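You operate a simulated robot arm through the tools that you are given. There is no shell and no other tool. Be economical: measure what you need, move in short steps, check, and stop when the job is done.

You run a simulated two-armed robot. Do the job below in one go: nothing can be reset, and whatever is moved stays where it is left.

TASK
On the workbench top, fold the grey cloth in half, so that its two long edges meet.

The check looks at the end state, three seconds after you hand in, the way a careful person would. Anything else that was tipped, shoved, dropped, spilled or broken makes it a failure. Flat cloth is picked up by pressing the open fingertips on it (5 to 10 N) and closing them slowly along it; thin cloth reads only 2 to 8 mm in the jaws.

THE ROBOT
Two 7-joint arms with two-finger parallel grippers on one trunk, on a base that drives. Base frame: it is fixed to the floor where the robot stands at the start and does not move with it; the origin is under the middle of the robot, x ahead of it, y to its left, z up; the surface under the hand at the start is at about z = 80. Lengths are in cm, angles in rad, forces in N, time in s.
The left shoulder is at the start at [7, 17.6, 107], the right one opposite. With the tool pointing down near the work surface each hand reaches from about 30 to 74 cm from the robot's upright axis, wherever it stands, measured 20 degrees to its own side. Places, roughly: workbench top [50, 20, 80]. Payload 3.43 kg a hand.
Tool frame (each hand has its own): the origin (TCP) lies between the finger pads and is the grasp point; the fingertips stand 3 cm ahead of it; z points along the fingers, y is the line along which they close. The gripper opens to 9.4 cm. The fingers are 2.8 cm wide and 1 cm thick; the gripper's body (5 by 9.6 cm) begins 5.5 cm behind the TCP.
Orientation is that of the tool frame in the base frame, as a unit quaternion [x, y, z, w]. With the fingers straight down and closing along the base's y, the tool's x points along the base's -x, its y along +y and its z along -z.

THE INTERFACE
- The arms move only by the tool move_arm. It takes "left_motion", "right_motion" or both (then of equal length, played together; a hand with none holds still); each is a list that holds one entry, the list of rows, each a list of 7 numbers: the closure, from 0 (fully open) to 1 (shut), then the shift along the tool's x, y, z in cm, then the turn, a rotation vector about the tool's x, y, z in rad. In form: [[[fingers, tx, ty, tz, wx, wy, wz], ...]]. A call has 1 to 20 rows; each row shifts and turns the commanded pose from where the row before left it, along the tool's axes as they then stand. A row lasts 0.2 s, in which the tool goes at most 5 cm and 0.15 rad; a call with a longer step from one row to the next is refused whole, and so is a gripper value outside its range. Where a pose cannot be reached the arm comes as near as it can. A force on the tool above 40 N (or 10 N above the force at the start of the call, whichever is more), or a blocked arm, ends the call early, and 0.2 s more pass. Each finger travels about 15.3 cm/s and halts on what it meets, pressing with about 44 N; the grip force reading is that of the motor and also rises with nothing between the fingers. The clock runs only during rows and for 0.2 s after the last one: add rows that do not move to give the fingers time. It gives the time, the measured TCP pose, the force on the tool (base axes), the opening and the grip force at its end, in the units of the frame above (readings bear some noise), with the torque about the TCP (base axes, N m) and any sound that the robot's microphone picked up.
- Cameras (640 x 400 px; columns grow to the right, rows downward): "scene" is now at [12.51, 1.22, 136.6]; the picture's right is [0.17, -0.99, 0.00], its down [-0.78, -0.14, -0.61] and it looks along [0.61, 0.11, -0.79] (base axes); focal length 259 px, centre (320, 200). "left" rides on the left gripper at [7.6, -1.4, -10.3] in its tool frame; the picture's right is [0.18, 0.98, 0.00], its down [-0.75, 0.14, -0.64] and it looks along [-0.63, 0.12, 0.77] (tool axes); focal length 243 px, centre (320, 200). "right" rides on the right gripper at [7.6, 1.4, -10.2] in its tool frame; the picture's right is [-0.18, 0.98, 0.00], its down [-0.75, -0.14, -0.64] and it looks along [-0.63, -0.12, 0.77] (tool axes); focal length 243 px, centre (320, 200). There is no depth. A picture from a camera that has moved, and an enlarged one, comes with that camera's place and axes in the base frame and with its lens.
- capture(camera): a new picture of that camera. The clock stands still meanwhile.
- move_column(by): slides the trunk up (or, below 0, down) by that many cm; the arms and the scene camera ride with it, the base frame stays. It gives what a move gives, with no picture.
- steer(legs): drives the robot by 1 to 6 legs, each [ahead, turn to the left] in cm and rad, along the robot's own axes; the way and the turn of a leg run together, so that a leg with both is an arc; at most 150 cm and 3.142 rad a leg. The arms and the cameras ride along, it lands a little off, and it stops where it bumps. It gives what a move gives.
- turn_head(pan, tilt): turns the head with the scene camera to pan (to the left, within 1.501 rad either way) and tilt (down, from -0.506 to 1.204), counted from straight ahead of the robot. It gives what a move gives.
- zoom(camera, box): a new picture of the part [left, top, right, bottom] of that camera's present view, enlarged. The clock stands still meanwhile.
- job_done(): hands the job in; it is judged then, once.

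Work in short steps. Places have to be worked out from the pictures, the camera data and where the tool is seen: move nearer, look again, correct. Check each grasp and each placing, and mend what went wrong. You have 120 turns and 92 pictures in all, those below and enlarged ones among them. Open the grippers and draw the arms clear of the work before you hand the job in, unless the task says otherwise; then end with one line.

The tools are called after "Emit:" by a JSON object that holds its "fn" and its "kwargs". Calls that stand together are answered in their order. move_arm: Moves the arms, as the interface text tells. Its arguments: {"type":"object","properties":{"left_motion":{"type":"array","items":{"type":"array","items":{"type":"array","items":{"type":"number"}}}},"right_motion":{"type":"array","items":{"type":"array","items":{"type":"array","items":{"type":"number"}}}}},"required":[]} The other tools are called the same way: move_column (by) slides the trunk up or down; steer (legs) drives the base; turn_head (pan, tilt) turns the head that bears the scene camera; capture (camera) takes a picture; zoom (camera, box) takes an enlarged picture of a part of a camera's view; job_done () hands the job in.

At the start:

```text
time: 0.0
left_position: [44.74, 40.7, 97.03]
left_orientation: [0.0, 1.0, 0.0, 0.0]
left_contact_force: [1.1, 0.1, 0.2]
left_torque: [0.01, -0.03, -0.03]
left_gripper_width: 9.4
left_finger_force: 0.2
right_position: [35.76, -1.61, 97.76]
right_orientation: [-0.001, 1.0, 0.0, -0.001]
right_contact_force: [-0.2, 0.1, 0.1]
right_torque: [0.02, 0.0, -0.03]
right_gripper_width: 9.4
right_finger_force: 0.0
trunk travel left (down, up): [-65.0, 19.0]
robot x, y, heading: [0.15, 0.03, -0.002]
head pan, tilt: [0.173, 0.909]
```

scene: 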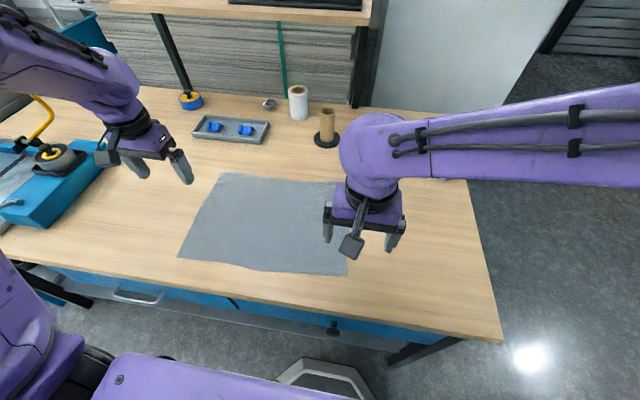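
right: 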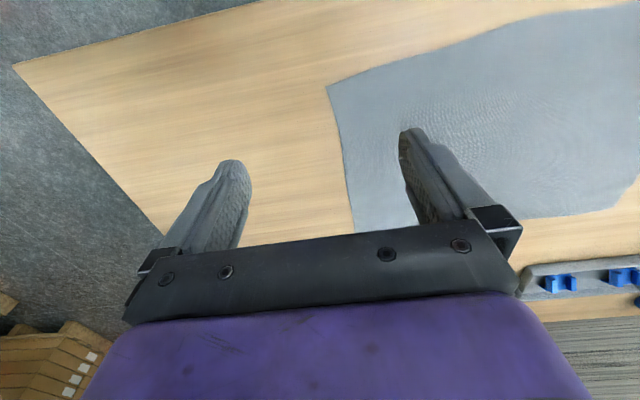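
left: 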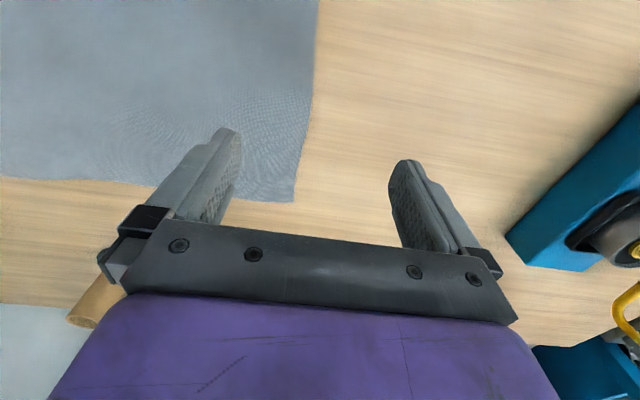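

The cloth spans about x 34–61, y 0–40, with its long edges along y. I plan to pick up the far edge near both corners, with the fingers closing along x, and bring it toward the robot. First I move the hands above the far corners and yaw them 90°.

Emit:
{"fn": "move_arm", "kwargs": {"left_motion": [[[0, -2.6, -0.74, 0, 0, 0, 0], [0, -2.6, -0.74, 0, 0, 0, 0], [0, -2.6, -0.74, 0, 0, 0, 0], [0, -2.6, -0.74, 0, 0, 0, 0], [0, -2.6, -0.74, 0, 0, 0, 0], [0, 0, 0, 0, 0, 0, 0.1428], [0, 0, 0, 0, 0, 0, 0.1428], [0, 0, 0, 0, 0, 0, 0.1428], [0, 0, 0, 0, 0, 0, 0.1428], [0, 0, 0, 0, 0, 0, 0.1428], [0, 0, 0, 0, 0, 0, 0.1428], [0, 0, 0, 0, 0, 0, 0.1428], [0, 0, 0, 0, 0, 0, 0.1428], [0, 0, 0, 0, 0, 0, 0.1428], [0, 0, 0, 0, 0, 0, 0.1428], [0, 0, 0, 0, 0, 0, 0.1428], [0, 0, 0, 0, 0, 0, 0]]], "right_motion": [[[0, -4.2, 1, 0, 0, 0, 0], [0, -4.2, 1, 0, 0, 0, 0], [0, -4.2, 1, 0, 0, 0, 0], [0, -4.2, 1, 0, 0, 0, 0], [0, -4.2, 1, 0, 0, 0, 0], [0, 0, 0, 0, 0, 0, -0.1428], [0, 0, 0, 0, 0, 0, -0.1428], [0, 0, 0, 0, 0, 0, -0.1428], [0, 0, 0, 0, 0, 0, -0.1428], [0, 0, 0, 0, 0, 0, -0.1428], [0, 0, 0, 0, 0, 0, -0.1428], [0, 0, 0, 0, 0, 0, -0.1428], [0, 0, 0, 0, 0, 0, -0.1428], [0, 0, 0, 0, 0, 0, -0.1428], [0, 0, 0, 0, 0, 0, -0.1428], [0, 0, 0, 0, 0, 0, -0.1428], [0, 0, 0, 0, 0, 0, 0]]]}}

```text
time: 3.6
left_position: [57.86, 37.07, 97.12]
left_orientation: [0.708, 0.706, 0.0, 0.0]
left_contact_force: [-0.7, -1.0, 0.2]
left_torque: [0.02, 0.0, -0.02]
left_gripper_width: 9.42
left_finger_force: 0.0
right_position: [56.73, 3.52, 97.63]
right_orientation: [0.708, -0.706, 0.0, 0.0]
right_contact_force: [-0.3, 0.1, 0.1]
right_torque: [-0.02, 0.01, -0.04]
right_gripper_width: 9.38
right_finger_force: 0.1
trunk travel left (down, up): [-65.0, 19.0]
robot x, y, heading: [0.13, -0.2, 0.002]
head pan, tilt: [0.173, 0.909]
```

Both hands reached their poses. I'll look from all three cameras to locate the far edge.

Emit:
{"fn": "capture", "kwargs": {"camera": "scene"}}

Emit:
{"fn": "capture", "kwargs": {"camera": "left"}}

Emit:
{"fn": "capture", "kwargs": {"camera": "right"}}

```text
88 pictures are left
camera scene: at [12.52, 1.22, 136.6], right [0.17, -0.99, 0.0], down [-0.78, -0.14, -0.61], along [0.61, 0.11, -0.79], focal length 259 px, centre (320, 200)
```

scene: 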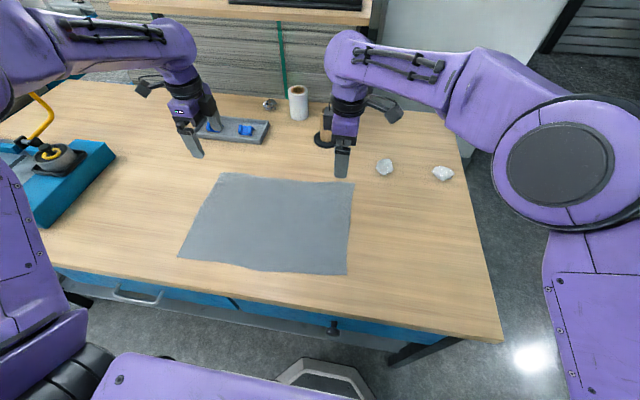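

```text
87 pictures are left
camera left: at [56.3, 44.74, 107.29], right [0.98, 0.18, 0.0], down [0.14, -0.75, 0.64], along [0.12, -0.63, -0.77], focal length 243 px, centre (320, 200)
```

left: 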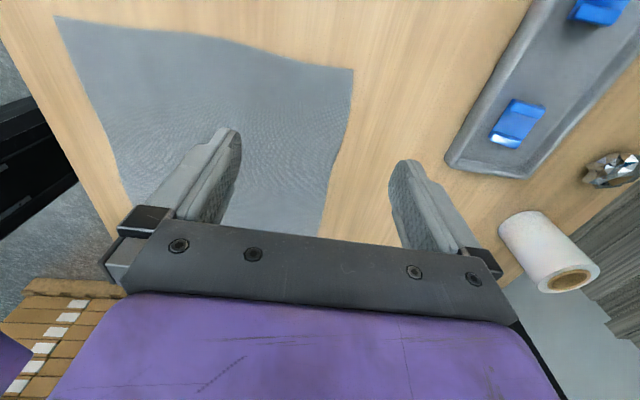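

```text
86 pictures are left
camera right: at [55.43, -4.1, 107.88], right [-0.98, 0.18, 0.0], down [0.14, 0.75, 0.64], along [0.12, 0.63, -0.77], focal length 243 px, centre (320, 200)
```

right: 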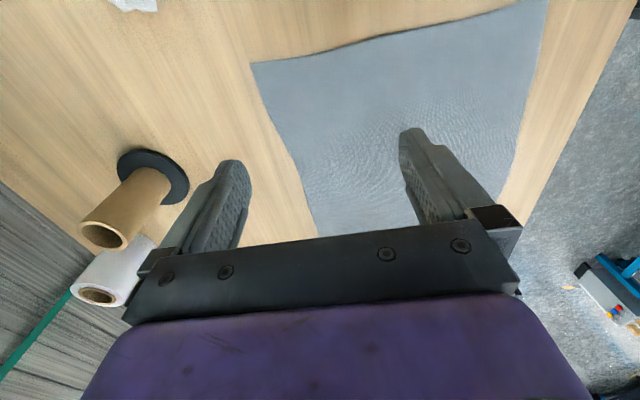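

The far edge lies at x≈61 under the left hand and x≈63 under the right. I lower both with partly closed fingers, about 3.4 cm open, so that the far finger falls just beyond the edge, and then I'll check the alignment.

Emit:
{"fn": "move_arm", "kwargs": {"left_motion": [[[0.64, 0, 1, 0, 0, 0, 0], [0.64, 0, 1, 2, 0, 0, 0], [0.64, 0, 0, 3, 0, 0, 0], [0.64, 0, 0, 3, 0, 0, 0], [0.64, 0, 0, 2, 0, 0, 0], [0.64, 0, 0, 1.5, 0, 0, 0], [0.64, 0, 0, 0, 0, 0, 0]]], "right_motion": [[[0.64, 0, -2.5, 0, 0, 0, 0], [0.64, 0, -2.5, 2, 0, 0, 0], [0.64, 0, 0, 3, 0, 0, 0], [0.64, 0, 0, 3, 0, 0, 0], [0.64, 0, 0, 2.5, 0, 0, 0], [0.64, 0, 0, 1.5, 0, 0, 0], [0.64, 0, 0, 0, 0, 0, 0]]]}}

Emit:
{"fn": "capture", "kwargs": {"camera": "left"}}

Emit:
{"fn": "capture", "kwargs": {"camera": "right"}}

Emit:
{"fn": "zoom", "kwargs": {"camera": "scene", "box": [160, 100, 400, 250]}}

```text
time: 5.2
left_position: [59.94, 36.94, 85.64]
left_orientation: [0.707, 0.707, 0.0, 0.001]
left_contact_force: [0.3, -0.3, -0.4]
left_torque: [-0.03, -0.01, 0.03]
left_gripper_width: 3.38
left_finger_force: 0.0
right_position: [61.63, 3.43, 85.74]
right_orientation: [0.707, -0.707, 0.0, 0.0]
right_contact_force: [1.0, 0.2, -0.5]
right_torque: [0.02, -0.02, -0.02]
right_gripper_width: 3.38
right_finger_force: 0.1
trunk travel left (down, up): [-65.0, 19.0]
robot x, y, heading: [0.04, -0.21, 0.003]
head pan, tilt: [0.173, 0.909]
```

```text
85 pictures are left
camera left: at [58.36, 44.72, 95.92], right [0.98, 0.18, 0.0], down [0.14, -0.75, 0.64], along [0.12, -0.63, -0.77], focal length 243 px, centre (320, 200)
```

left: 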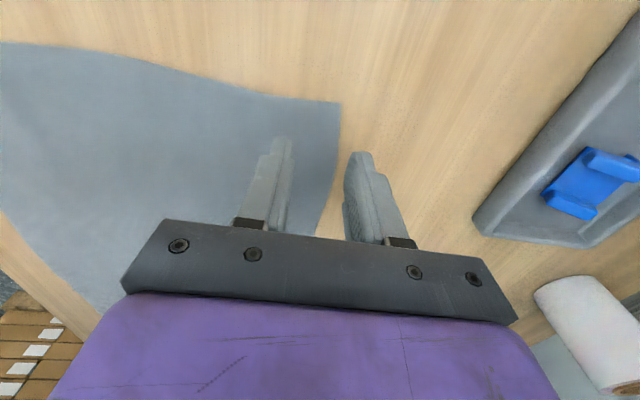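

```text
84 pictures are left
camera right: at [60.38, -4.2, 95.89], right [-0.98, 0.18, 0.0], down [0.14, 0.75, 0.64], along [0.12, 0.63, -0.77], focal length 243 px, centre (320, 200)
```

right: 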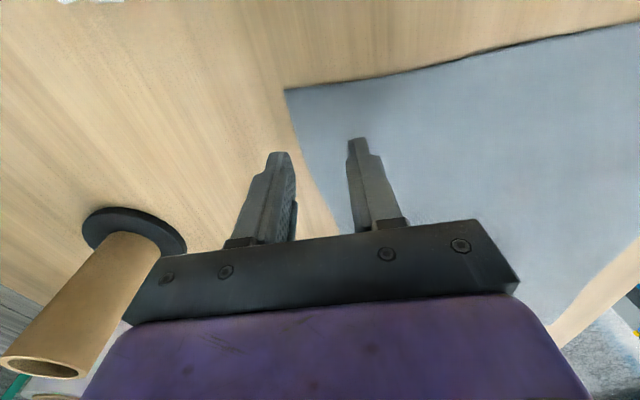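

```text
2.67 times, centred on (280, 175) of scene
camera zoom: at [12.5, 1.22, 136.6], right [0.17, -0.99, 0.0], down [-0.78, -0.14, -0.61], along [0.61, 0.11, -0.79], focal length 691 px, centre (427, 267)
```

zoom: 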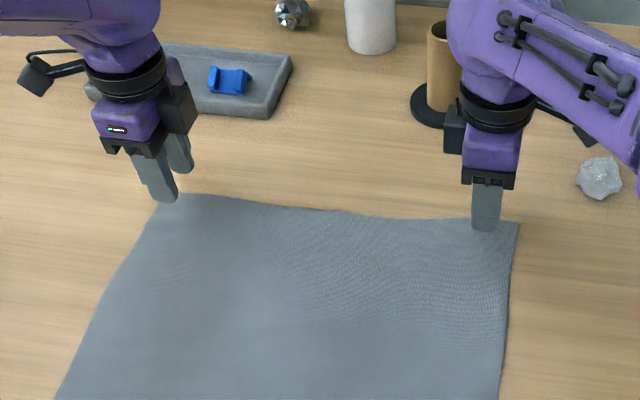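

The far finger stands about 0.6 cm beyond the left edge, as planned. I creep the left hand down to contact and nudge the right hand 0.3 cm outward.

Emit:
{"fn": "move_arm", "kwargs": {"left_motion": [[[0.64, 0, 0, 1.2, 0, 0, 0], [0.64, 0, 0, 0.7, 0, 0, 0], [0.64, 0, 0, 0.4, 0, 0, 0], [0.64, 0, 0, 0.2, 0, 0, 0], [0.64, 0, 0, 0, 0, 0, 0]]], "right_motion": [[[0.64, 0, -0.3, 1.2, 0, 0, 0], [0.64, 0, 0, 0.7, 0, 0, 0], [0.64, 0, 0, 0.4, 0, 0, 0], [0.64, 0, 0, 0.2, 0, 0, 0], [0.64, 0, 0, 0, 0, 0, 0]]]}}

```text
time: 6.4
left_position: [59.87, 37.07, 83.15]
left_orientation: [0.707, 0.708, 0.0, 0.0]
left_contact_force: [0.3, -1.4, 1.7]
left_torque: [-0.02, 0.03, 0.03]
left_gripper_width: 3.38
left_finger_force: 0.2
right_position: [62.1, 3.56, 83.24]
right_orientation: [0.708, -0.707, 0.0, 0.0]
right_contact_force: [0.0, 0.0, 0.0]
right_torque: [0.05, 0.01, 0.0]
right_gripper_width: 3.38
right_finger_force: 0.1
trunk travel left (down, up): [-65.0, 19.0]
robot x, y, heading: [-0.07, 0.09, -0.003]
head pan, tilt: [0.173, 0.909]
```

The left hand is just touching at 1.7 N and the right is not yet in contact. I press both a little further.

Emit:
{"fn": "move_arm", "kwargs": {"left_motion": [[[0.64, 0, 0, 0.15, 0, 0, 0], [0.64, 0, 0, 0, 0, 0, 0]]], "right_motion": [[[0.64, 0, 0, 0.2, 0, 0, 0], [0.64, 0, 0, 0, 0, 0, 0]]]}}

```text
time: 7.0
left_position: [59.68, 36.93, 83.17]
left_orientation: [0.707, 0.707, 0.001, 0.001]
left_contact_force: [1.0, -0.5, 7.9]
left_torque: [-0.01, 0.08, 0.03]
left_gripper_width: 3.36
left_finger_force: 0.0
right_position: [61.95, 3.56, 83.05]
right_orientation: [0.708, -0.706, 0.0, -0.001]
right_contact_force: [0.0, 1.2, 2.1]
right_torque: [0.06, 0.04, -0.02]
right_gripper_width: 3.35
right_finger_force: 0.0
trunk travel left (down, up): [-65.0, 19.0]
robot x, y, heading: [-0.0, -0.46, -0.001]
head pan, tilt: [0.173, 0.909]
```

The left hand presses at 7.9 N. I close the left fingers slowly and press the right hand down a bit more.

Emit:
{"fn": "move_arm", "kwargs": {"left_motion": [[[0.68, 0, 0, 0, 0, 0, 0], [0.72, 0, 0, 0, 0, 0, 0], [0.76, 0, 0, 0, 0, 0, 0], [0.8, 0, 0, 0, 0, 0, 0], [0.84, 0, 0, 0, 0, 0, 0], [0.88, 0, 0, 0, 0, 0, 0], [0.92, 0, 0, 0, 0, 0, 0], [0.96, 0, 0, 0, 0, 0, 0], [1, 0, 0, 0, 0, 0, 0], [1, 0, 0, 0, 0, 0, 0], [1, 0, 0, 0, 0, 0, 0]]], "right_motion": [[[0.64, 0, 0, 0.15, 0, 0, 0], [0.64, 0, 0, 0, 0, 0, 0], [0.64, 0, 0, 0, 0, 0, 0], [0.64, 0, 0, 0, 0, 0, 0], [0.64, 0, 0, 0, 0, 0, 0], [0.64, 0, 0, 0, 0, 0, 0], [0.64, 0, 0, 0, 0, 0, 0], [0.64, 0, 0, 0, 0, 0, 0], [0.64, 0, 0, 0, 0, 0, 0], [0.64, 0, 0, 0, 0, 0, 0], [0.64, 0, 0, 0, 0, 0, 0]]]}}

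Emit:
{"fn": "capture", "kwargs": {"camera": "left"}}

```text
time: 9.4
left_position: [59.49, 37.05, 83.13]
left_orientation: [0.707, 0.708, 0.001, 0.001]
left_contact_force: [-0.7, -0.5, 1.3]
left_torque: [0.01, 0.0, -0.03]
left_gripper_width: 0.28
left_finger_force: 36.9
right_position: [61.85, 3.64, 83.23]
right_orientation: [0.708, -0.706, 0.003, -0.002]
right_contact_force: [4.5, 1.6, 27.1]
right_torque: [0.06, 0.46, -0.07]
right_gripper_width: 3.09
right_finger_force: 0.0
trunk travel left (down, up): [-65.0, 19.0]
robot x, y, heading: [-0.16, -0.08, 0.0]
head pan, tilt: [0.173, 0.909]
```

```text
82 pictures are left
camera left: at [57.97, 44.74, 93.38], right [0.98, 0.19, 0.0], down [0.14, -0.75, 0.64], along [0.12, -0.63, -0.77], focal length 243 px, centre (320, 200)
```

left: 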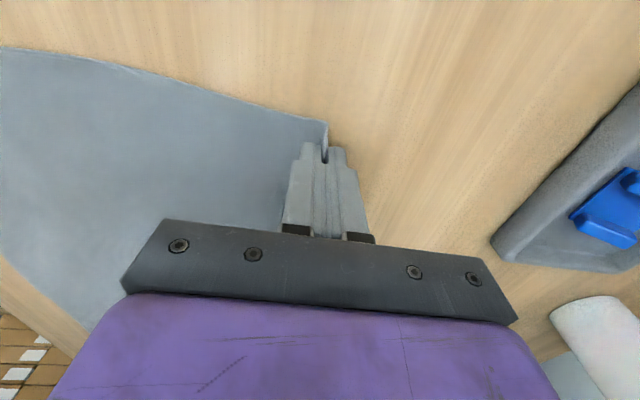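

The left grip works: 2.8 mm in the jaws, with the cloth's edge standing up between the fingers. The right presses too hard at 27 N, so I ease it up.

Emit:
{"fn": "move_arm", "kwargs": {"right_motion": [[[0.64, 0, 0, -0.12, 0, 0, 0], [0.64, 0, 0, 0, 0, 0, 0]]]}}

```text
time: 10.0
left_position: [59.59, 37.0, 83.13]
left_orientation: [0.706, 0.708, 0.001, 0.002]
left_contact_force: [-1.8, -0.2, 2.9]
left_torque: [0.0, 0.05, 0.02]
left_gripper_width: 0.26
left_finger_force: 37.4
right_position: [61.89, 3.48, 83.17]
right_orientation: [0.708, -0.707, 0.001, -0.001]
right_contact_force: [3.7, 2.3, 19.6]
right_torque: [0.06, 0.29, -0.07]
right_gripper_width: 3.11
right_finger_force: 0.1
trunk travel left (down, up): [-65.0, 19.0]
robot x, y, heading: [0.11, -0.19, -0.006]
head pan, tilt: [0.173, 0.909]
```

Still 19.6 N, so I ease up a bit more and then close the right fingers slowly.

Emit:
{"fn": "move_arm", "kwargs": {"right_motion": [[[0.64, 0, 0, -0.12, 0, 0, 0], [0.64, 0, 0, 0, 0, 0, 0], [0.68, 0, 0, 0, 0, 0, 0], [0.72, 0, 0, 0, 0, 0, 0], [0.76, 0, 0, 0, 0, 0, 0], [0.8, 0, 0, 0, 0, 0, 0], [0.84, 0, 0, 0, 0, 0, 0], [0.88, 0, 0, 0, 0, 0, 0], [0.92, 0, 0, 0, 0, 0, 0], [0.96, 0, 0, 0, 0, 0, 0], [1, 0, 0, 0, 0, 0, 0], [1, 0, 0, 0, 0, 0, 0], [1, 0, 0, 0, 0, 0, 0]]]}}

Emit:
{"fn": "capture", "kwargs": {"camera": "right"}}

```text
time: 12.8
left_position: [59.7, 36.9, 83.07]
left_orientation: [0.707, 0.707, 0.001, 0.001]
left_contact_force: [-1.2, 1.6, 10.9]
left_torque: [0.1, 0.12, -0.01]
left_gripper_width: 0.24
left_finger_force: 37.0
right_position: [61.88, 3.56, 83.29]
right_orientation: [0.708, -0.707, 0.001, -0.002]
right_contact_force: [-1.0, 1.0, 0.1]
right_torque: [0.09, 0.02, 0.03]
right_gripper_width: 0.25
right_finger_force: 36.9
trunk travel left (down, up): [-65.0, 19.0]
robot x, y, heading: [-0.26, -0.39, 0.004]
head pan, tilt: [0.173, 0.909]
```

```text
81 pictures are left
camera right: at [60.61, -4.15, 93.44], right [-0.98, 0.18, 0.0], down [0.14, 0.75, 0.64], along [0.12, 0.63, -0.77], focal length 243 px, centre (320, 200)
```

right: 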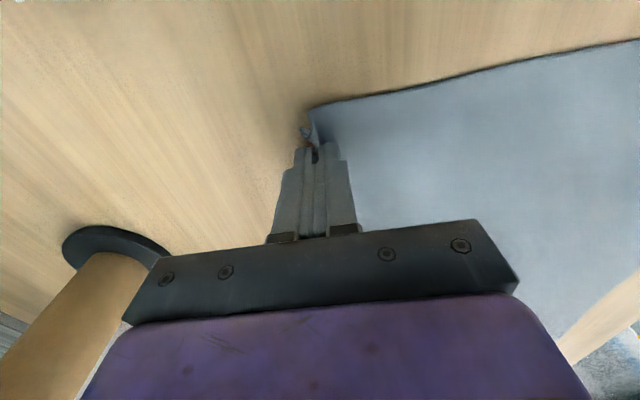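

Both grips hold, at 2.5 mm each. Now I lift and swing the edge up over the midline (x≈47.5) in an arc.

Emit:
{"fn": "move_arm", "kwargs": {"left_motion": [[[1, 0, 0, -1, 0, 0, 0], [1, 0, 0, -1, 0, 0, 0], [1, 0, -0.3, -1, 0, 0, 0], [1, 0, -0.3, -1, 0, 0, 0], [1, 0, -1, -1.6, 0, 0, 0], [1, 0, -2, -1.5, 0, 0, 0], [1, 0, -2.5, -1.5, 0, 0, 0], [1, 0, -2, -1, 0, 0, 0], [1, 0, -2, -0.6, 0, 0, 0], [1, 0, -2.2, -0.4, 0, 0, 0], [1, 0, 0, 0, 0, 0, 0]]], "right_motion": [[[1, 0, 0, -1, 0, 0, 0], [1, 0, 0, -1, 0, 0, 0], [1, 0, 0.3, -1, 0, 0, 0], [1, 0, 0.3, -1, 0, 0, 0], [1, 0, 1, -1.6, 0, 0, 0], [1, 0, 2, -1.5, 0, 0, 0], [1, 0, 2.5, -1.5, 0, 0, 0], [1, 0, 2, -1, 0, 0, 0], [1, 0, 2, -0.6, 0, 0, 0], [1, 0, 2.2, -0.4, 0, 0, 0], [1, 0, 0, 0, 0, 0, 0]]]}}

Emit:
{"fn": "capture", "kwargs": {"camera": "scene"}}

```text
time: 15.2
left_position: [47.47, 37.02, 93.47]
left_orientation: [0.706, 0.708, -0.001, 0.0]
left_contact_force: [0.3, 0.0, -0.4]
left_torque: [-0.04, 0.02, -0.05]
left_gripper_width: 0.28
left_finger_force: 37.1
right_position: [49.84, 3.54, 93.5]
right_orientation: [0.708, -0.707, -0.001, 0.001]
right_contact_force: [-0.4, 0.7, 0.6]
right_torque: [0.01, 0.02, 0.01]
right_gripper_width: 0.27
right_finger_force: 37.2
trunk travel left (down, up): [-65.0, 19.0]
robot x, y, heading: [-0.25, -0.13, -0.005]
head pan, tilt: [0.173, 0.909]
```

```text
80 pictures are left
camera scene: at [12.66, 1.23, 136.58], right [0.17, -0.99, 0.0], down [-0.78, -0.14, -0.61], along [0.6, 0.11, -0.79], focal length 259 px, centre (320, 200)
```

scene: 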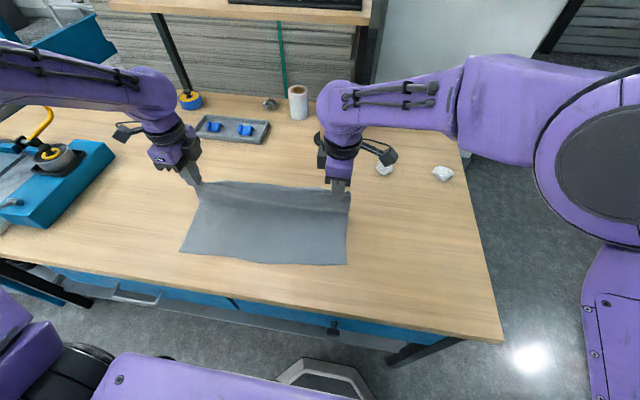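

The fold is lifting well; the near edge seems to have shifted a little in +x. I zoom in to measure it.

Emit:
{"fn": "zoom", "kwargs": {"camera": "scene", "box": [160, 150, 380, 287]}}

```text
2.91 times, centred on (270, 218) of scene
camera zoom: at [12.66, 1.23, 136.58], right [0.17, -0.99, 0.0], down [-0.78, -0.14, -0.61], along [0.6, 0.11, -0.79], focal length 754 px, centre (466, 146)
```

zoom: 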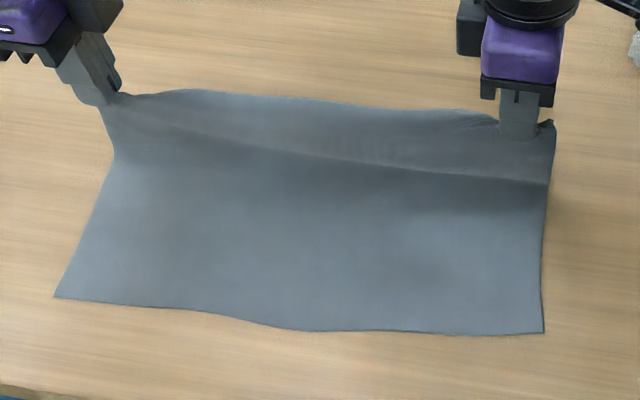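

The near edge now lies at x≈34.4 (left), 35.1 (mid) and 38.2 (right). I tilt both hands 0.6 rad, palms toward the robot, while moving back 4 cm.

Emit:
{"fn": "move_arm", "kwargs": {"left_motion": [[[1, 0, -1.45, 0, -0.15, 0, 0], [1, 0, -1.44, -0.15, -0.15, 0, 0], [1, 0, -1.4, -0.3, -0.15, 0, 0], [1, 0, -1.35, -0.43, -0.15, 0, 0], [1, 0, 0, 0, 0, 0, 0]]], "right_motion": [[[1, 0, 1.45, 0, 0.15, 0, 0], [1, 0, 1.44, -0.15, 0.15, 0, 0], [1, 0, 1.4, -0.3, 0.15, 0, 0], [1, 0, 1.35, -0.43, 0.15, 0, 0], [1, 0, 0, 0, 0, 0, 0]]]}}

Emit:
{"fn": "capture", "kwargs": {"camera": "scene"}}

```text
time: 16.4
left_position: [42.58, 37.44, 93.41]
left_orientation: [0.673, 0.694, 0.18, 0.182]
left_contact_force: [0.8, -3.0, -0.4]
left_torque: [-0.07, 0.06, -0.03]
left_gripper_width: 0.23
left_finger_force: 37.2
left hand out of reach, approached as far as the arm can: row 4
right_position: [44.69, 3.29, 93.98]
right_orientation: [-0.667, 0.684, -0.195, 0.222]
right_contact_force: [-0.3, 1.9, -0.8]
right_torque: [0.05, 0.07, 0.05]
right_gripper_width: 0.22
right_finger_force: 37.1
trunk travel left (down, up): [-65.0, 19.0]
robot x, y, heading: [-0.25, 0.13, -0.0]
head pan, tilt: [0.173, 0.909]
```

```text
78 pictures are left
camera scene: at [12.64, 1.03, 136.59], right [0.17, -0.99, 0.0], down [-0.78, -0.13, -0.61], along [0.6, 0.11, -0.79], focal length 259 px, centre (320, 200)
```

scene: 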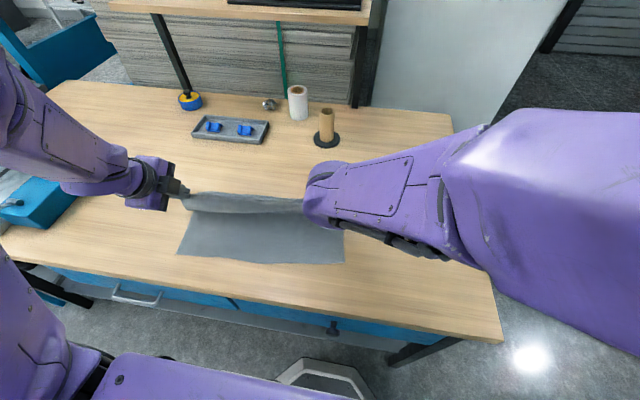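

The left hand stopped at the reach limit with about 0.52 rad of tilt, which is enough. I'll keep the arm posture and drive the base back about 4 cm to carry the edge, then look left to check elbow clearance by the vise.

Emit:
{"fn": "steer", "kwargs": {"legs": [[-4, 0]]}}

Emit:
{"fn": "turn_head", "kwargs": {"pan": 0.7, "tilt": 0.8}}

Emit:
{"fn": "capture", "kwargs": {"camera": "scene"}}

```text
time: 17.3
left_position: [38.42, 37.65, 93.11]
left_orientation: [0.673, 0.694, 0.178, 0.182]
left_contact_force: [1.1, -1.0, 0.0]
left_torque: [-0.04, 0.05, 0.0]
left_gripper_width: 0.27
left_finger_force: 36.6
right_position: [40.47, 3.76, 94.32]
right_orientation: [-0.669, 0.681, -0.197, 0.222]
right_contact_force: [-0.6, 1.2, 0.0]
right_torque: [0.02, 0.08, 0.03]
right_gripper_width: 0.26
right_finger_force: 36.7
trunk travel left (down, up): [-65.0, 19.0]
robot x, y, heading: [-3.9, -0.16, -0.0]
head pan, tilt: [0.173, 0.909]
```

```text
time: 18.2
left_position: [38.59, 37.63, 93.32]
left_orientation: [0.672, 0.694, 0.179, 0.184]
left_contact_force: [-0.5, -1.2, 0.1]
left_torque: [0.04, 0.02, -0.08]
left_gripper_width: 0.27
left_finger_force: 37.8
right_position: [40.37, 3.73, 94.64]
right_orientation: [-0.668, 0.682, -0.195, 0.225]
right_contact_force: [-0.6, 0.9, 0.3]
right_torque: [-0.03, 0.03, 0.03]
right_gripper_width: 0.24
right_finger_force: 37.4
trunk travel left (down, up): [-65.0, 19.0]
robot x, y, heading: [-3.9, 0.14, -0.005]
head pan, tilt: [0.7, 0.799]
```

```text
77 pictures are left
camera scene: at [7.4, 5.12, 137.44], right [0.64, -0.77, 0.0], down [-0.55, -0.46, -0.7], along [0.53, 0.45, -0.72], focal length 259 px, centre (320, 200)
```

scene: 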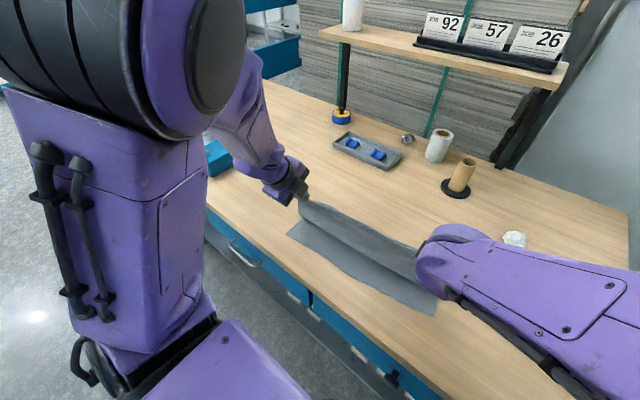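

Both elbows are high and clear of the vise. I lower the trunk 5 cm and back up another 2.5 cm.

Emit:
{"fn": "move_column", "kwargs": {"by": -5}}

Emit:
{"fn": "steer", "kwargs": {"legs": [[-2.5, 0]]}}

Emit:
{"fn": "turn_head", "kwargs": {"pan": 0.35, "tilt": 0.9}}

Emit:
{"fn": "capture", "kwargs": {"camera": "scene"}}

Emit:
{"fn": "capture", "kwargs": {"camera": "left"}}

Emit:
{"fn": "capture", "kwargs": {"camera": "right"}}

```text
time: 19.1
left_position: [38.46, 37.35, 88.35]
left_orientation: [0.673, 0.695, 0.178, 0.182]
left_contact_force: [0.2, -0.7, -0.1]
left_torque: [-0.02, 0.05, 0.0]
left_gripper_width: 0.23
left_finger_force: 37.0
right_position: [40.38, 3.62, 89.57]
right_orientation: [-0.668, 0.682, -0.194, 0.225]
right_contact_force: [0.2, 0.2, 0.0]
right_torque: [0.05, 0.06, 0.04]
right_gripper_width: 0.23
right_finger_force: 37.2
trunk travel left (down, up): [-60.0, 24.0]
robot x, y, heading: [-4.06, -0.23, 0.004]
head pan, tilt: [0.7, 0.799]
```

```text
time: 20.0
left_position: [36.04, 37.5, 88.21]
left_orientation: [0.673, 0.694, 0.179, 0.183]
left_contact_force: [0.2, -0.3, -0.4]
left_torque: [0.0, 0.04, -0.04]
left_gripper_width: 0.24
left_finger_force: 37.1
right_position: [38.05, 3.76, 89.48]
right_orientation: [-0.668, 0.683, -0.194, 0.224]
right_contact_force: [-1.4, 1.1, -0.2]
right_torque: [0.0, 0.05, -0.01]
right_gripper_width: 0.24
right_finger_force: 36.8
trunk travel left (down, up): [-60.0, 24.0]
robot x, y, heading: [-6.71, -0.39, -0.001]
head pan, tilt: [0.7, 0.799]
```

```text
time: 20.8
left_position: [35.85, 37.53, 88.26]
left_orientation: [0.673, 0.695, 0.178, 0.182]
left_contact_force: [0.3, -0.4, 0.1]
left_torque: [-0.03, 0.05, -0.01]
left_gripper_width: 0.26
left_finger_force: 37.5
right_position: [37.97, 3.82, 89.59]
right_orientation: [-0.667, 0.683, -0.194, 0.225]
right_contact_force: [-0.3, 0.9, -0.9]
right_torque: [0.03, 0.03, -0.05]
right_gripper_width: 0.25
right_finger_force: 37.3
trunk travel left (down, up): [-60.0, 24.0]
robot x, y, heading: [-6.41, -0.03, 0.002]
head pan, tilt: [0.351, 0.901]
```

```text
76 pictures are left
camera scene: at [5.82, 2.53, 131.66], right [0.34, -0.94, 0.0], down [-0.74, -0.27, -0.62], along [0.58, 0.21, -0.78], focal length 259 px, centre (320, 200)
```

scene: 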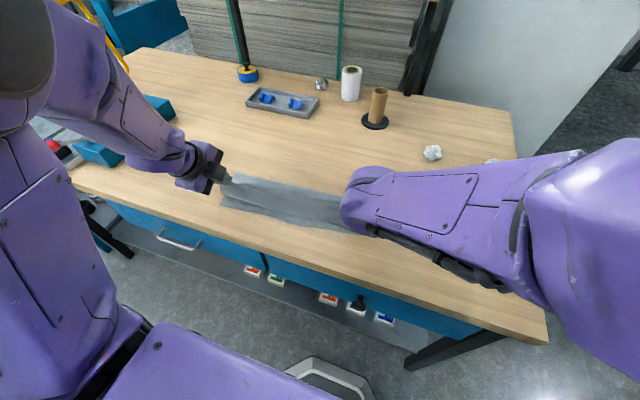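

```text
75 pictures are left
camera left: at [29.38, 45.1, 96.42], right [0.85, 0.21, 0.48], down [-0.17, -0.75, 0.64], along [0.5, -0.63, -0.6], focal length 243 px, centre (320, 200)
```

left: 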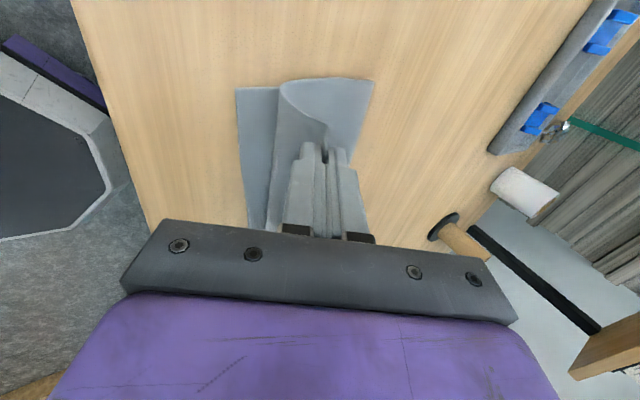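

```text
74 pictures are left
camera right: at [31.07, -4.2, 96.8], right [-0.81, 0.22, -0.55], down [-0.24, 0.72, 0.65], along [0.54, 0.65, -0.53], focal length 243 px, centre (320, 200)
```

right: 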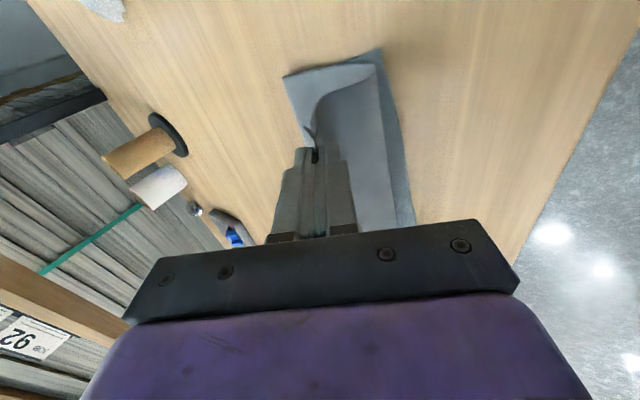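

The fold is forming nicely: near corners at x≈33.8 (left) and 38.7 (right), pinch tips at 37.4 and 39.7. I correct x with the arms (left −2.2, right +0.3, and down a little), then lower the trunk 4 cm.

Emit:
{"fn": "move_arm", "kwargs": {"left_motion": [[[1, 0, -1.05, -0.37, 0, 0, 0], [1, 0, -1.06, -0.38, 0, 0, 0], [1, 0, 0, 0, 0, 0, 0]]], "right_motion": [[[1, 0, 0.39, 0.82, 0, 0, 0], [1, 0, 0.38, 0.83, 0, 0, 0], [1, 0, 0, 0, 0, 0, 0]]]}}

Emit:
{"fn": "move_column", "kwargs": {"by": -3}}

Emit:
{"fn": "capture", "kwargs": {"camera": "left"}}

Emit:
{"fn": "capture", "kwargs": {"camera": "right"}}

```text
time: 21.6
left_position: [34.15, 37.59, 88.5]
left_orientation: [0.672, 0.696, 0.176, 0.18]
left_contact_force: [0.6, 0.1, 0.1]
left_torque: [0.0, 0.02, -0.02]
left_gripper_width: 0.28
left_finger_force: 36.6
left hand out of reach, approached as far as the arm can: row 2
right_position: [38.42, 4.24, 89.48]
right_orientation: [-0.661, 0.686, -0.183, 0.243]
right_contact_force: [0.3, 0.2, 0.2]
right_torque: [0.01, 0.0, -0.02]
right_gripper_width: 0.25
right_finger_force: 37.3
trunk travel left (down, up): [-60.0, 24.0]
robot x, y, heading: [-6.46, -0.01, 0.003]
head pan, tilt: [0.351, 0.901]
```

```text
time: 22.3
left_position: [34.19, 37.48, 85.48]
left_orientation: [0.672, 0.696, 0.176, 0.181]
left_contact_force: [-0.3, -0.9, 0.5]
left_torque: [-0.03, 0.06, -0.04]
left_gripper_width: 0.22
left_finger_force: 37.4
right_position: [38.5, 3.83, 86.1]
right_orientation: [-0.659, 0.689, -0.183, 0.24]
right_contact_force: [-0.1, 0.3, 0.6]
right_torque: [-0.02, 0.04, 0.01]
right_gripper_width: 0.25
right_finger_force: 37.2
trunk travel left (down, up): [-57.0, 27.0]
robot x, y, heading: [-6.48, -0.15, -0.003]
head pan, tilt: [0.351, 0.901]
```

```text
73 pictures are left
camera left: at [27.58, 45.11, 93.63], right [0.85, 0.22, 0.48], down [-0.17, -0.75, 0.64], along [0.5, -0.63, -0.6], focal length 243 px, centre (320, 200)
```

left: 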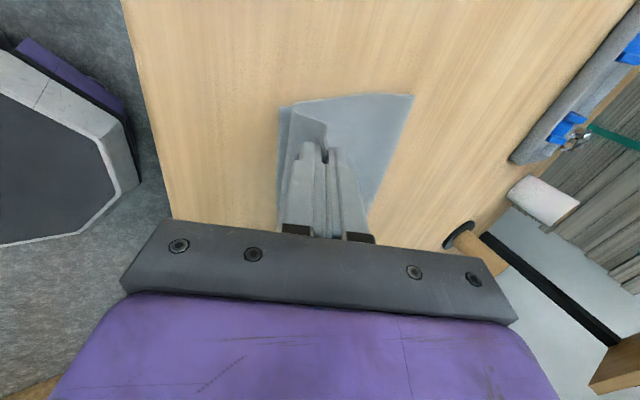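

```text
72 pictures are left
camera right: at [31.51, -4.25, 92.98], right [-0.8, 0.25, -0.54], down [-0.24, 0.7, 0.67], along [0.55, 0.67, -0.5], focal length 243 px, centre (320, 200)
```

right: 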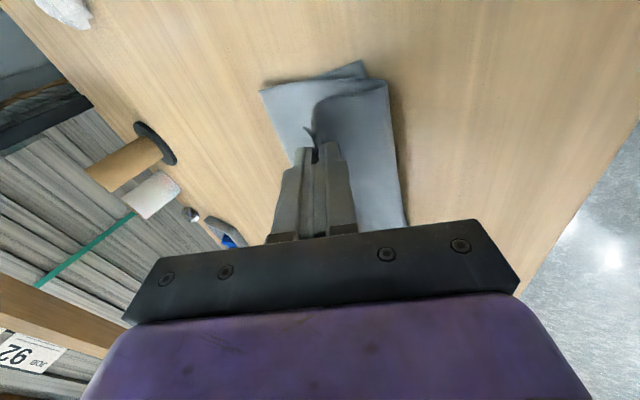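

The top layer has slack bulging past the right fingertip: I carried the edge too high on the way back, so the fold line peeled about 2 cm (left) and 4 cm (right) too near. I'll take the hands back over the ideal fold line and redo the descent lower. First I drive ahead 6.3 cm, still low.

Emit:
{"fn": "steer", "kwargs": {"legs": [[6.3, 0]]}}

Emit:
{"fn": "move_arm", "kwargs": {"left_motion": [[[1, 0, 1.64, -0.22, 0, 0, 0], [1, 0, 1.64, -0.22, 0, 0, 0], [1, 0, 1.65, -0.23, 0, 0, 0], [1, 0, 1.65, -0.23, 0, 0, 0], [1, 0, 0, 0, 0, 0, 0]]], "right_motion": [[[1, -0.1, -1.65, -0.06, 0, 0, 0], [1, -0.1, -1.65, -0.06, 0, 0, 0], [1, -0.1, -1.66, -0.06, 0, 0, 0], [1, -0.1, -1.66, -0.06, 0, 0, 0], [1, 0, 0, 0, 0, 0, 0]]]}}

Emit:
{"fn": "capture", "kwargs": {"camera": "scene"}}

```text
time: 23.3
left_position: [40.66, 37.69, 85.39]
left_orientation: [0.673, 0.696, 0.175, 0.18]
left_contact_force: [0.2, -0.2, -0.1]
left_torque: [-0.02, 0.06, -0.02]
left_gripper_width: 0.27
left_finger_force: 37.2
right_position: [45.05, 3.94, 86.01]
right_orientation: [-0.66, 0.689, -0.181, 0.237]
right_contact_force: [1.2, 1.2, -0.1]
right_torque: [-0.01, 0.0, 0.05]
right_gripper_width: 0.26
right_finger_force: 36.8
trunk travel left (down, up): [-57.0, 27.0]
robot x, y, heading: [-0.43, -0.22, 0.0]
head pan, tilt: [0.351, 0.901]
```

```text
time: 24.5
left_position: [45.73, 37.57, 89.46]
left_orientation: [0.673, 0.695, 0.176, 0.181]
left_contact_force: [-0.1, -0.6, -0.8]
left_torque: [0.0, 0.04, 0.0]
left_gripper_width: 0.24
left_finger_force: 36.8
right_position: [50.38, 3.92, 90.03]
right_orientation: [-0.66, 0.689, -0.182, 0.238]
right_contact_force: [0.4, 0.5, -0.3]
right_torque: [0.01, 0.03, 0.0]
right_gripper_width: 0.23
right_finger_force: 37.2
trunk travel left (down, up): [-57.0, 27.0]
robot x, y, heading: [-0.16, 0.26, 0.0]
head pan, tilt: [0.351, 0.901]
```

```text
71 pictures are left
camera scene: at [12.12, 2.54, 128.67], right [0.34, -0.94, 0.0], down [-0.74, -0.27, -0.62], along [0.58, 0.21, -0.78], focal length 259 px, centre (320, 200)
```

scene: 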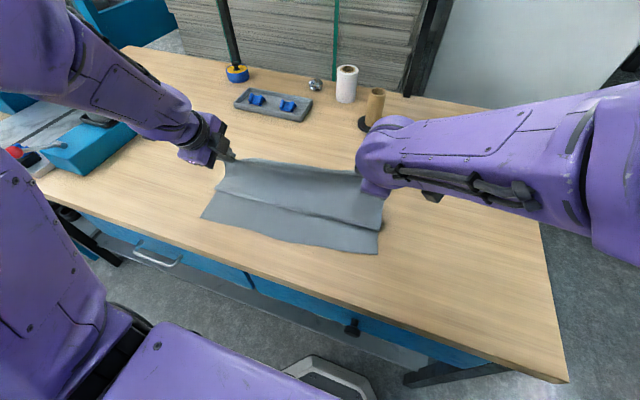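

The hands are now over the ideal fold line (tips at x≈47 and 52). I raise the trunk 5 cm so the sheet hangs vertically and the lower half flattens out.

Emit:
{"fn": "move_column", "kwargs": {"by": 5}}

Emit:
{"fn": "capture", "kwargs": {"camera": "scene"}}

Emit:
{"fn": "capture", "kwargs": {"camera": "left"}}

Emit:
{"fn": "capture", "kwargs": {"camera": "right"}}

```text
time: 25.4
left_position: [45.82, 37.51, 94.48]
left_orientation: [0.673, 0.696, 0.175, 0.181]
left_contact_force: [-0.1, -0.4, -0.2]
left_torque: [0.01, 0.04, -0.03]
left_gripper_width: 0.24
left_finger_force: 37.0
right_position: [50.22, 3.87, 95.01]
right_orientation: [-0.659, 0.69, -0.181, 0.238]
right_contact_force: [-0.2, 0.5, -0.8]
right_torque: [0.04, 0.07, 0.0]
right_gripper_width: 0.26
right_finger_force: 37.4
trunk travel left (down, up): [-62.0, 22.0]
robot x, y, heading: [-0.1, -0.03, -0.004]
head pan, tilt: [0.351, 0.901]
```

```text
70 pictures are left
camera scene: at [12.19, 2.54, 133.66], right [0.34, -0.94, 0.0], down [-0.74, -0.27, -0.62], along [0.58, 0.21, -0.78], focal length 259 px, centre (320, 200)
```

scene: 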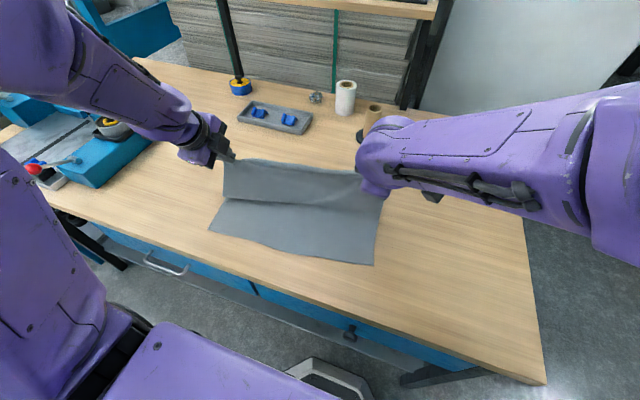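

```text
69 pictures are left
camera left: at [39.25, 45.13, 102.58], right [0.85, 0.22, 0.48], down [-0.17, -0.75, 0.64], along [0.5, -0.63, -0.6], focal length 243 px, centre (320, 200)
```

left: 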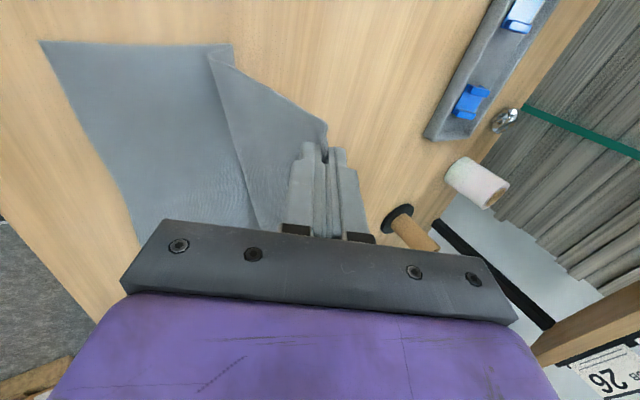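

```text
68 pictures are left
camera right: at [43.28, -4.21, 101.92], right [-0.81, 0.25, -0.54], down [-0.24, 0.7, 0.67], along [0.54, 0.67, -0.51], focal length 243 px, centre (320, 200)
```

right: 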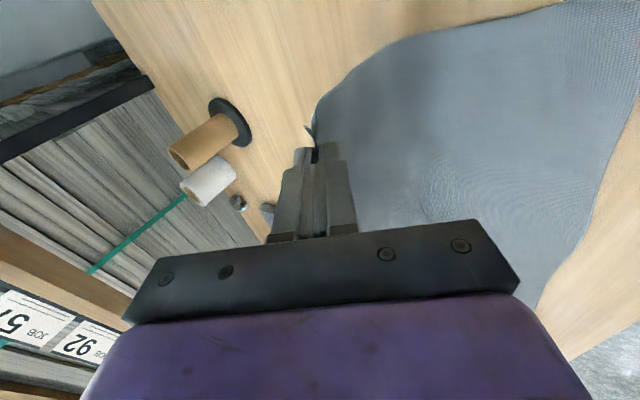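

The left hinge is at about x=45 and wants 47.5. I move both hands 2.5 cm further ahead so that the lower half lays out flat.

Emit:
{"fn": "move_arm", "kwargs": {"left_motion": [[[1, 0, 0.73, 0.41, 0, 0, 0], [1, 0, 0.73, 0.41, 0, 0, 0], [1, 0, 0.72, 0.4, 0, 0, 0], [1, 0, 0, 0, 0, 0, 0]]], "right_motion": [[[1, 0, -0.68, 0.48, 0, 0, 0], [1, 0, -0.68, 0.48, 0, 0, 0], [1, 0, -0.69, 0.47, 0, 0, 0], [1, 0, 0, 0, 0, 0, 0]]]}}

Emit:
{"fn": "zoom", "kwargs": {"camera": "scene", "box": [180, 130, 420, 280]}}

Emit:
{"fn": "capture", "kwargs": {"camera": "left"}}

Emit:
{"fn": "capture", "kwargs": {"camera": "right"}}

```text
time: 26.4
left_position: [48.46, 37.53, 94.42]
left_orientation: [0.673, 0.695, 0.177, 0.181]
left_contact_force: [-0.5, -0.5, 0.3]
left_torque: [0.01, 0.03, -0.03]
left_gripper_width: 0.24
left_finger_force: 37.3
right_position: [52.81, 4.03, 94.93]
right_orientation: [-0.66, 0.689, -0.182, 0.238]
right_contact_force: [0.8, 0.0, 0.1]
right_torque: [-0.01, 0.06, 0.01]
right_gripper_width: 0.26
right_finger_force: 37.0
trunk travel left (down, up): [-62.0, 22.0]
robot x, y, heading: [0.06, -0.13, 0.001]
head pan, tilt: [0.351, 0.901]
```

```text
2.67 times, centred on (300, 205) of scene
camera zoom: at [12.14, 2.51, 133.66], right [0.34, -0.94, 0.0], down [-0.74, -0.27, -0.62], along [0.58, 0.21, -0.78], focal length 691 px, centre (373, 187)
```

zoom: 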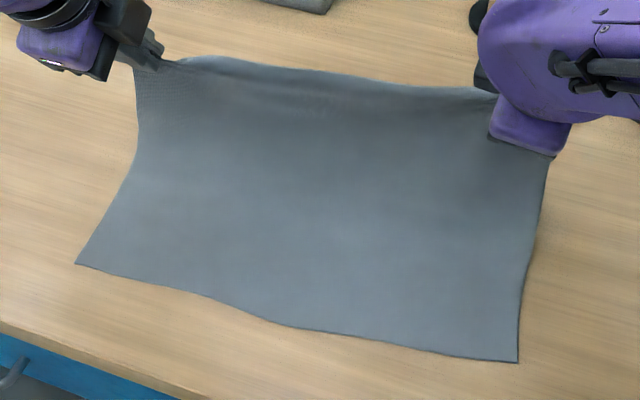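

```text
66 pictures are left
camera left: at [41.79, 45.18, 102.57], right [0.85, 0.22, 0.48], down [-0.17, -0.75, 0.64], along [0.5, -0.63, -0.6], focal length 243 px, centre (320, 200)
```

left: 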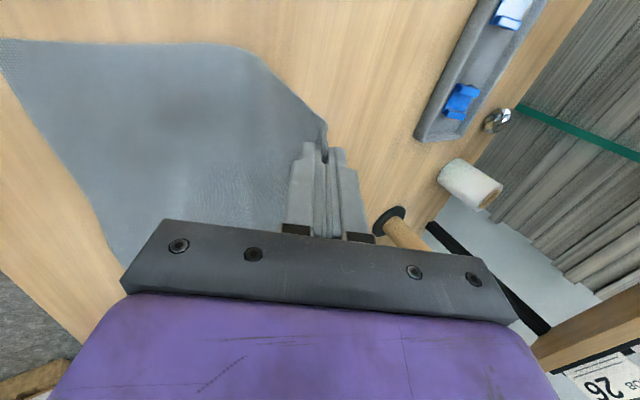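

```text
65 pictures are left
camera right: at [45.83, -4.14, 101.9], right [-0.81, 0.25, -0.54], down [-0.24, 0.7, 0.67], along [0.54, 0.67, -0.51], focal length 243 px, centre (320, 200)
```

right: 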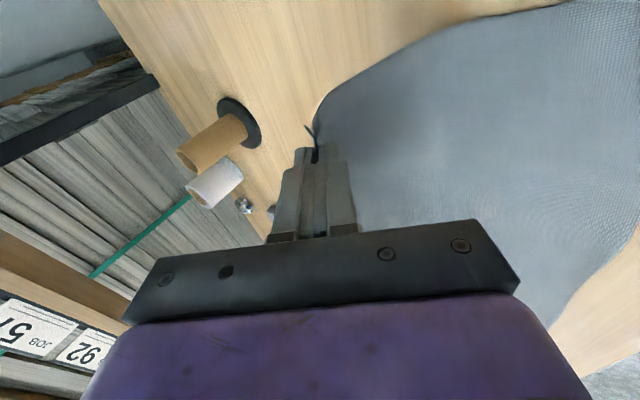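

The lower half lies flat again, with the near edge at x≈34.5, 35.2 and 38.8. Now I redo the descent on a lower, slack arc, starting with the arms at −7.6 in x and −3.2 in z.

Emit:
{"fn": "move_arm", "kwargs": {"left_motion": [[[1, 0, -1.99, -0.54, 0, 0, 0], [1, 0, -2.04, -0.45, 0, 0, 0], [1, 0, -2.18, -0.19, 0, 0, 0], [1, 0, -1.98, 0.27, 0, 0, 0], [1, 0, 0, 0, 0, 0, 0]]], "right_motion": [[[1, 0.08, 1.92, -0.73, 0, 0, 0], [1, 0.09, 1.98, -0.65, 0, 0, 0], [1, 0.11, 2.15, -0.41, 0, 0, 0], [1, 0.13, 1.99, 0.07, 0, 0, 0], [1, 0, 0, 0, 0, 0, 0]]]}}

Emit:
{"fn": "move_column", "kwargs": {"by": -2.5}}

Emit:
{"fn": "capture", "kwargs": {"camera": "scene"}}

Emit:
{"fn": "capture", "kwargs": {"camera": "left"}}

Emit:
{"fn": "capture", "kwargs": {"camera": "right"}}

```text
time: 27.6
left_position: [40.71, 37.39, 91.31]
left_orientation: [0.672, 0.696, 0.176, 0.181]
left_contact_force: [-0.2, -0.4, 0.2]
left_torque: [-0.03, 0.04, -0.02]
left_gripper_width: 0.28
left_finger_force: 37.3
right_position: [45.33, 3.8, 92.23]
right_orientation: [-0.657, 0.692, -0.177, 0.242]
right_contact_force: [-0.6, 1.6, -0.7]
right_torque: [-0.01, 0.01, 0.02]
right_gripper_width: 0.22
right_finger_force: 36.9
trunk travel left (down, up): [-62.0, 22.0]
robot x, y, heading: [0.22, 0.03, -0.002]
head pan, tilt: [0.351, 0.901]
```

```text
time: 28.4
left_position: [40.68, 37.38, 88.81]
left_orientation: [0.672, 0.696, 0.175, 0.182]
left_contact_force: [0.0, 0.0, -0.2]
left_torque: [0.03, 0.04, -0.01]
left_gripper_width: 0.25
left_finger_force: 37.2
right_position: [45.46, 4.1, 89.86]
right_orientation: [-0.659, 0.69, -0.176, 0.243]
right_contact_force: [0.4, 0.9, 0.2]
right_torque: [-0.01, 0.06, 0.0]
right_gripper_width: 0.24
right_finger_force: 37.0
trunk travel left (down, up): [-59.5, 24.5]
robot x, y, heading: [0.02, -0.09, 0.003]
head pan, tilt: [0.351, 0.901]
```

```text
64 pictures are left
camera scene: at [12.12, 2.51, 131.16], right [0.34, -0.94, 0.0], down [-0.74, -0.27, -0.62], along [0.58, 0.21, -0.78], focal length 259 px, centre (320, 200)
```

scene: 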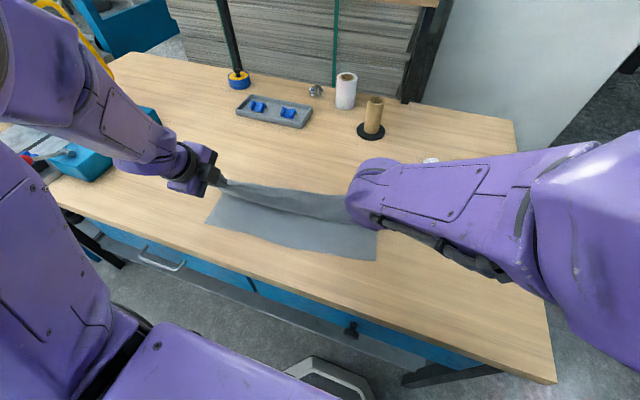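

```text
63 pictures are left
camera left: at [34.13, 45.01, 96.91], right [0.85, 0.22, 0.48], down [-0.17, -0.75, 0.64], along [0.5, -0.63, -0.6], focal length 243 px, centre (320, 200)
```

left: 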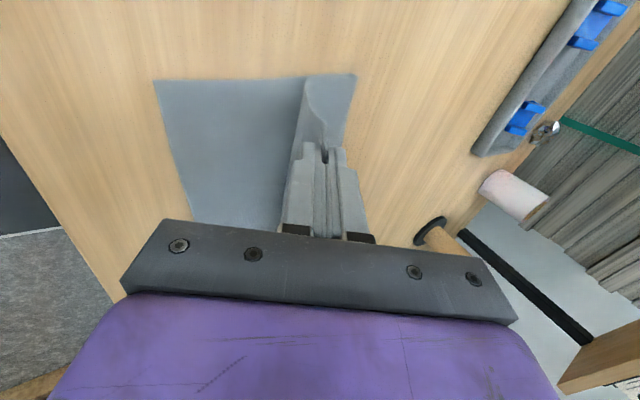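

```text
62 pictures are left
camera right: at [38.33, -4.23, 96.59], right [-0.8, 0.25, -0.54], down [-0.24, 0.69, 0.68], along [0.54, 0.68, -0.5], focal length 243 px, centre (320, 200)
```

right: 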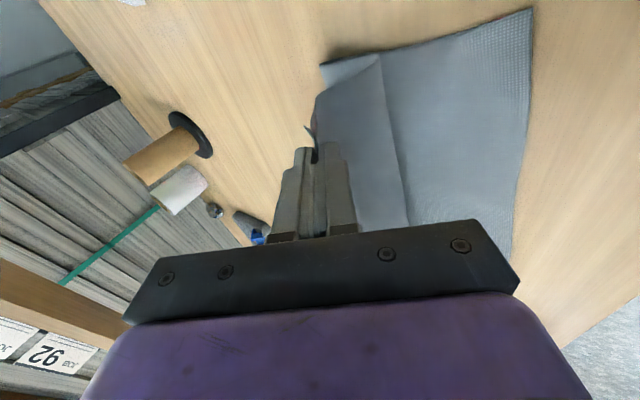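

The hinge now sits at x≈47.9 (left) and 51.0 (right), close to ideal. I continue low: back 3, down 2.5, back 3.3.

Emit:
{"fn": "steer", "kwargs": {"legs": [[-3, 0]]}}

Emit:
{"fn": "move_column", "kwargs": {"by": -2.5}}

Emit:
{"fn": "steer", "kwargs": {"legs": [[-3.2, 0]]}}

Emit:
{"fn": "capture", "kwargs": {"camera": "left"}}

Emit:
{"fn": "capture", "kwargs": {"camera": "right"}}

```text
time: 29.2
left_position: [37.94, 37.36, 88.82]
left_orientation: [0.673, 0.696, 0.175, 0.181]
left_contact_force: [0.3, 0.0, -0.8]
left_torque: [-0.01, 0.04, -0.02]
left_gripper_width: 0.25
left_finger_force: 36.5
right_position: [42.7, 3.95, 89.72]
right_orientation: [-0.658, 0.691, -0.178, 0.242]
right_contact_force: [0.5, -0.1, 0.3]
right_torque: [0.01, 0.05, -0.01]
right_gripper_width: 0.22
right_finger_force: 37.0
trunk travel left (down, up): [-59.5, 24.5]
robot x, y, heading: [-2.94, -0.41, -0.001]
head pan, tilt: [0.351, 0.901]
```

```text
time: 29.9
left_position: [37.78, 37.38, 86.28]
left_orientation: [0.672, 0.696, 0.176, 0.182]
left_contact_force: [0.4, -0.7, 0.1]
left_torque: [0.01, 0.06, -0.03]
left_gripper_width: 0.25
left_finger_force: 37.5
right_position: [42.65, 3.89, 87.49]
right_orientation: [-0.657, 0.691, -0.177, 0.244]
right_contact_force: [-0.2, -0.1, -0.4]
right_torque: [0.01, 0.04, 0.02]
right_gripper_width: 0.28
right_finger_force: 37.0
trunk travel left (down, up): [-57.0, 27.0]
robot x, y, heading: [-2.79, -0.1, 0.002]
head pan, tilt: [0.351, 0.901]
```

```text
time: 30.7
left_position: [34.67, 37.41, 86.34]
left_orientation: [0.673, 0.695, 0.175, 0.181]
left_contact_force: [-1.0, -0.5, 0.0]
left_torque: [-0.03, 0.0, -0.06]
left_gripper_width: 0.26
left_finger_force: 36.9
right_position: [39.35, 3.96, 87.25]
right_orientation: [-0.657, 0.691, -0.176, 0.243]
right_contact_force: [-1.2, -0.1, -0.5]
right_torque: [0.01, 0.03, 0.03]
right_gripper_width: 0.24
right_finger_force: 37.3
trunk travel left (down, up): [-57.0, 27.0]
robot x, y, heading: [-5.96, -0.24, 0.002]
head pan, tilt: [0.351, 0.901]
```

```text
61 pictures are left
camera left: at [28.11, 45.01, 94.38], right [0.85, 0.22, 0.48], down [-0.17, -0.75, 0.64], along [0.5, -0.63, -0.6], focal length 243 px, centre (320, 200)
```

left: 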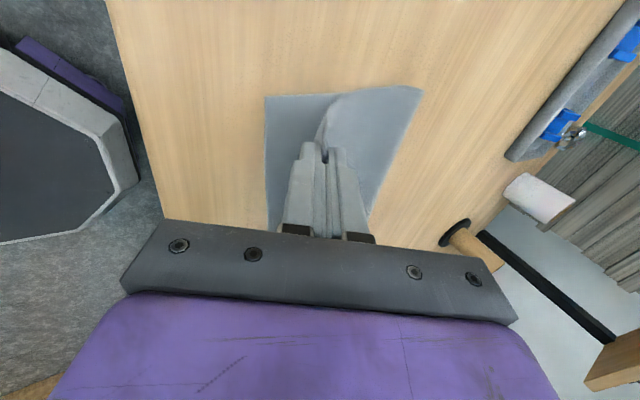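

```text
60 pictures are left
camera right: at [32.32, -4.28, 94.09], right [-0.81, 0.26, -0.54], down [-0.24, 0.69, 0.68], along [0.54, 0.68, -0.5], focal length 243 px, centre (320, 200)
```

right: 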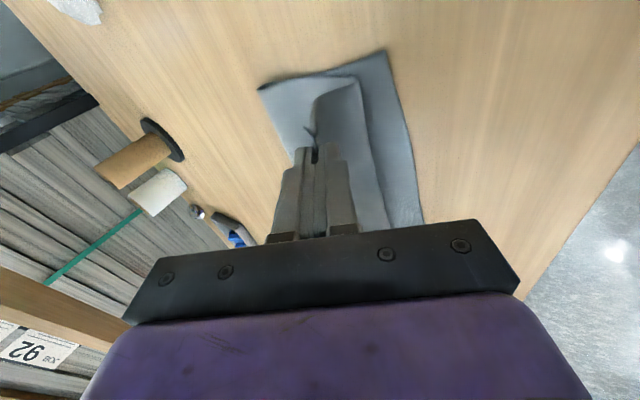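

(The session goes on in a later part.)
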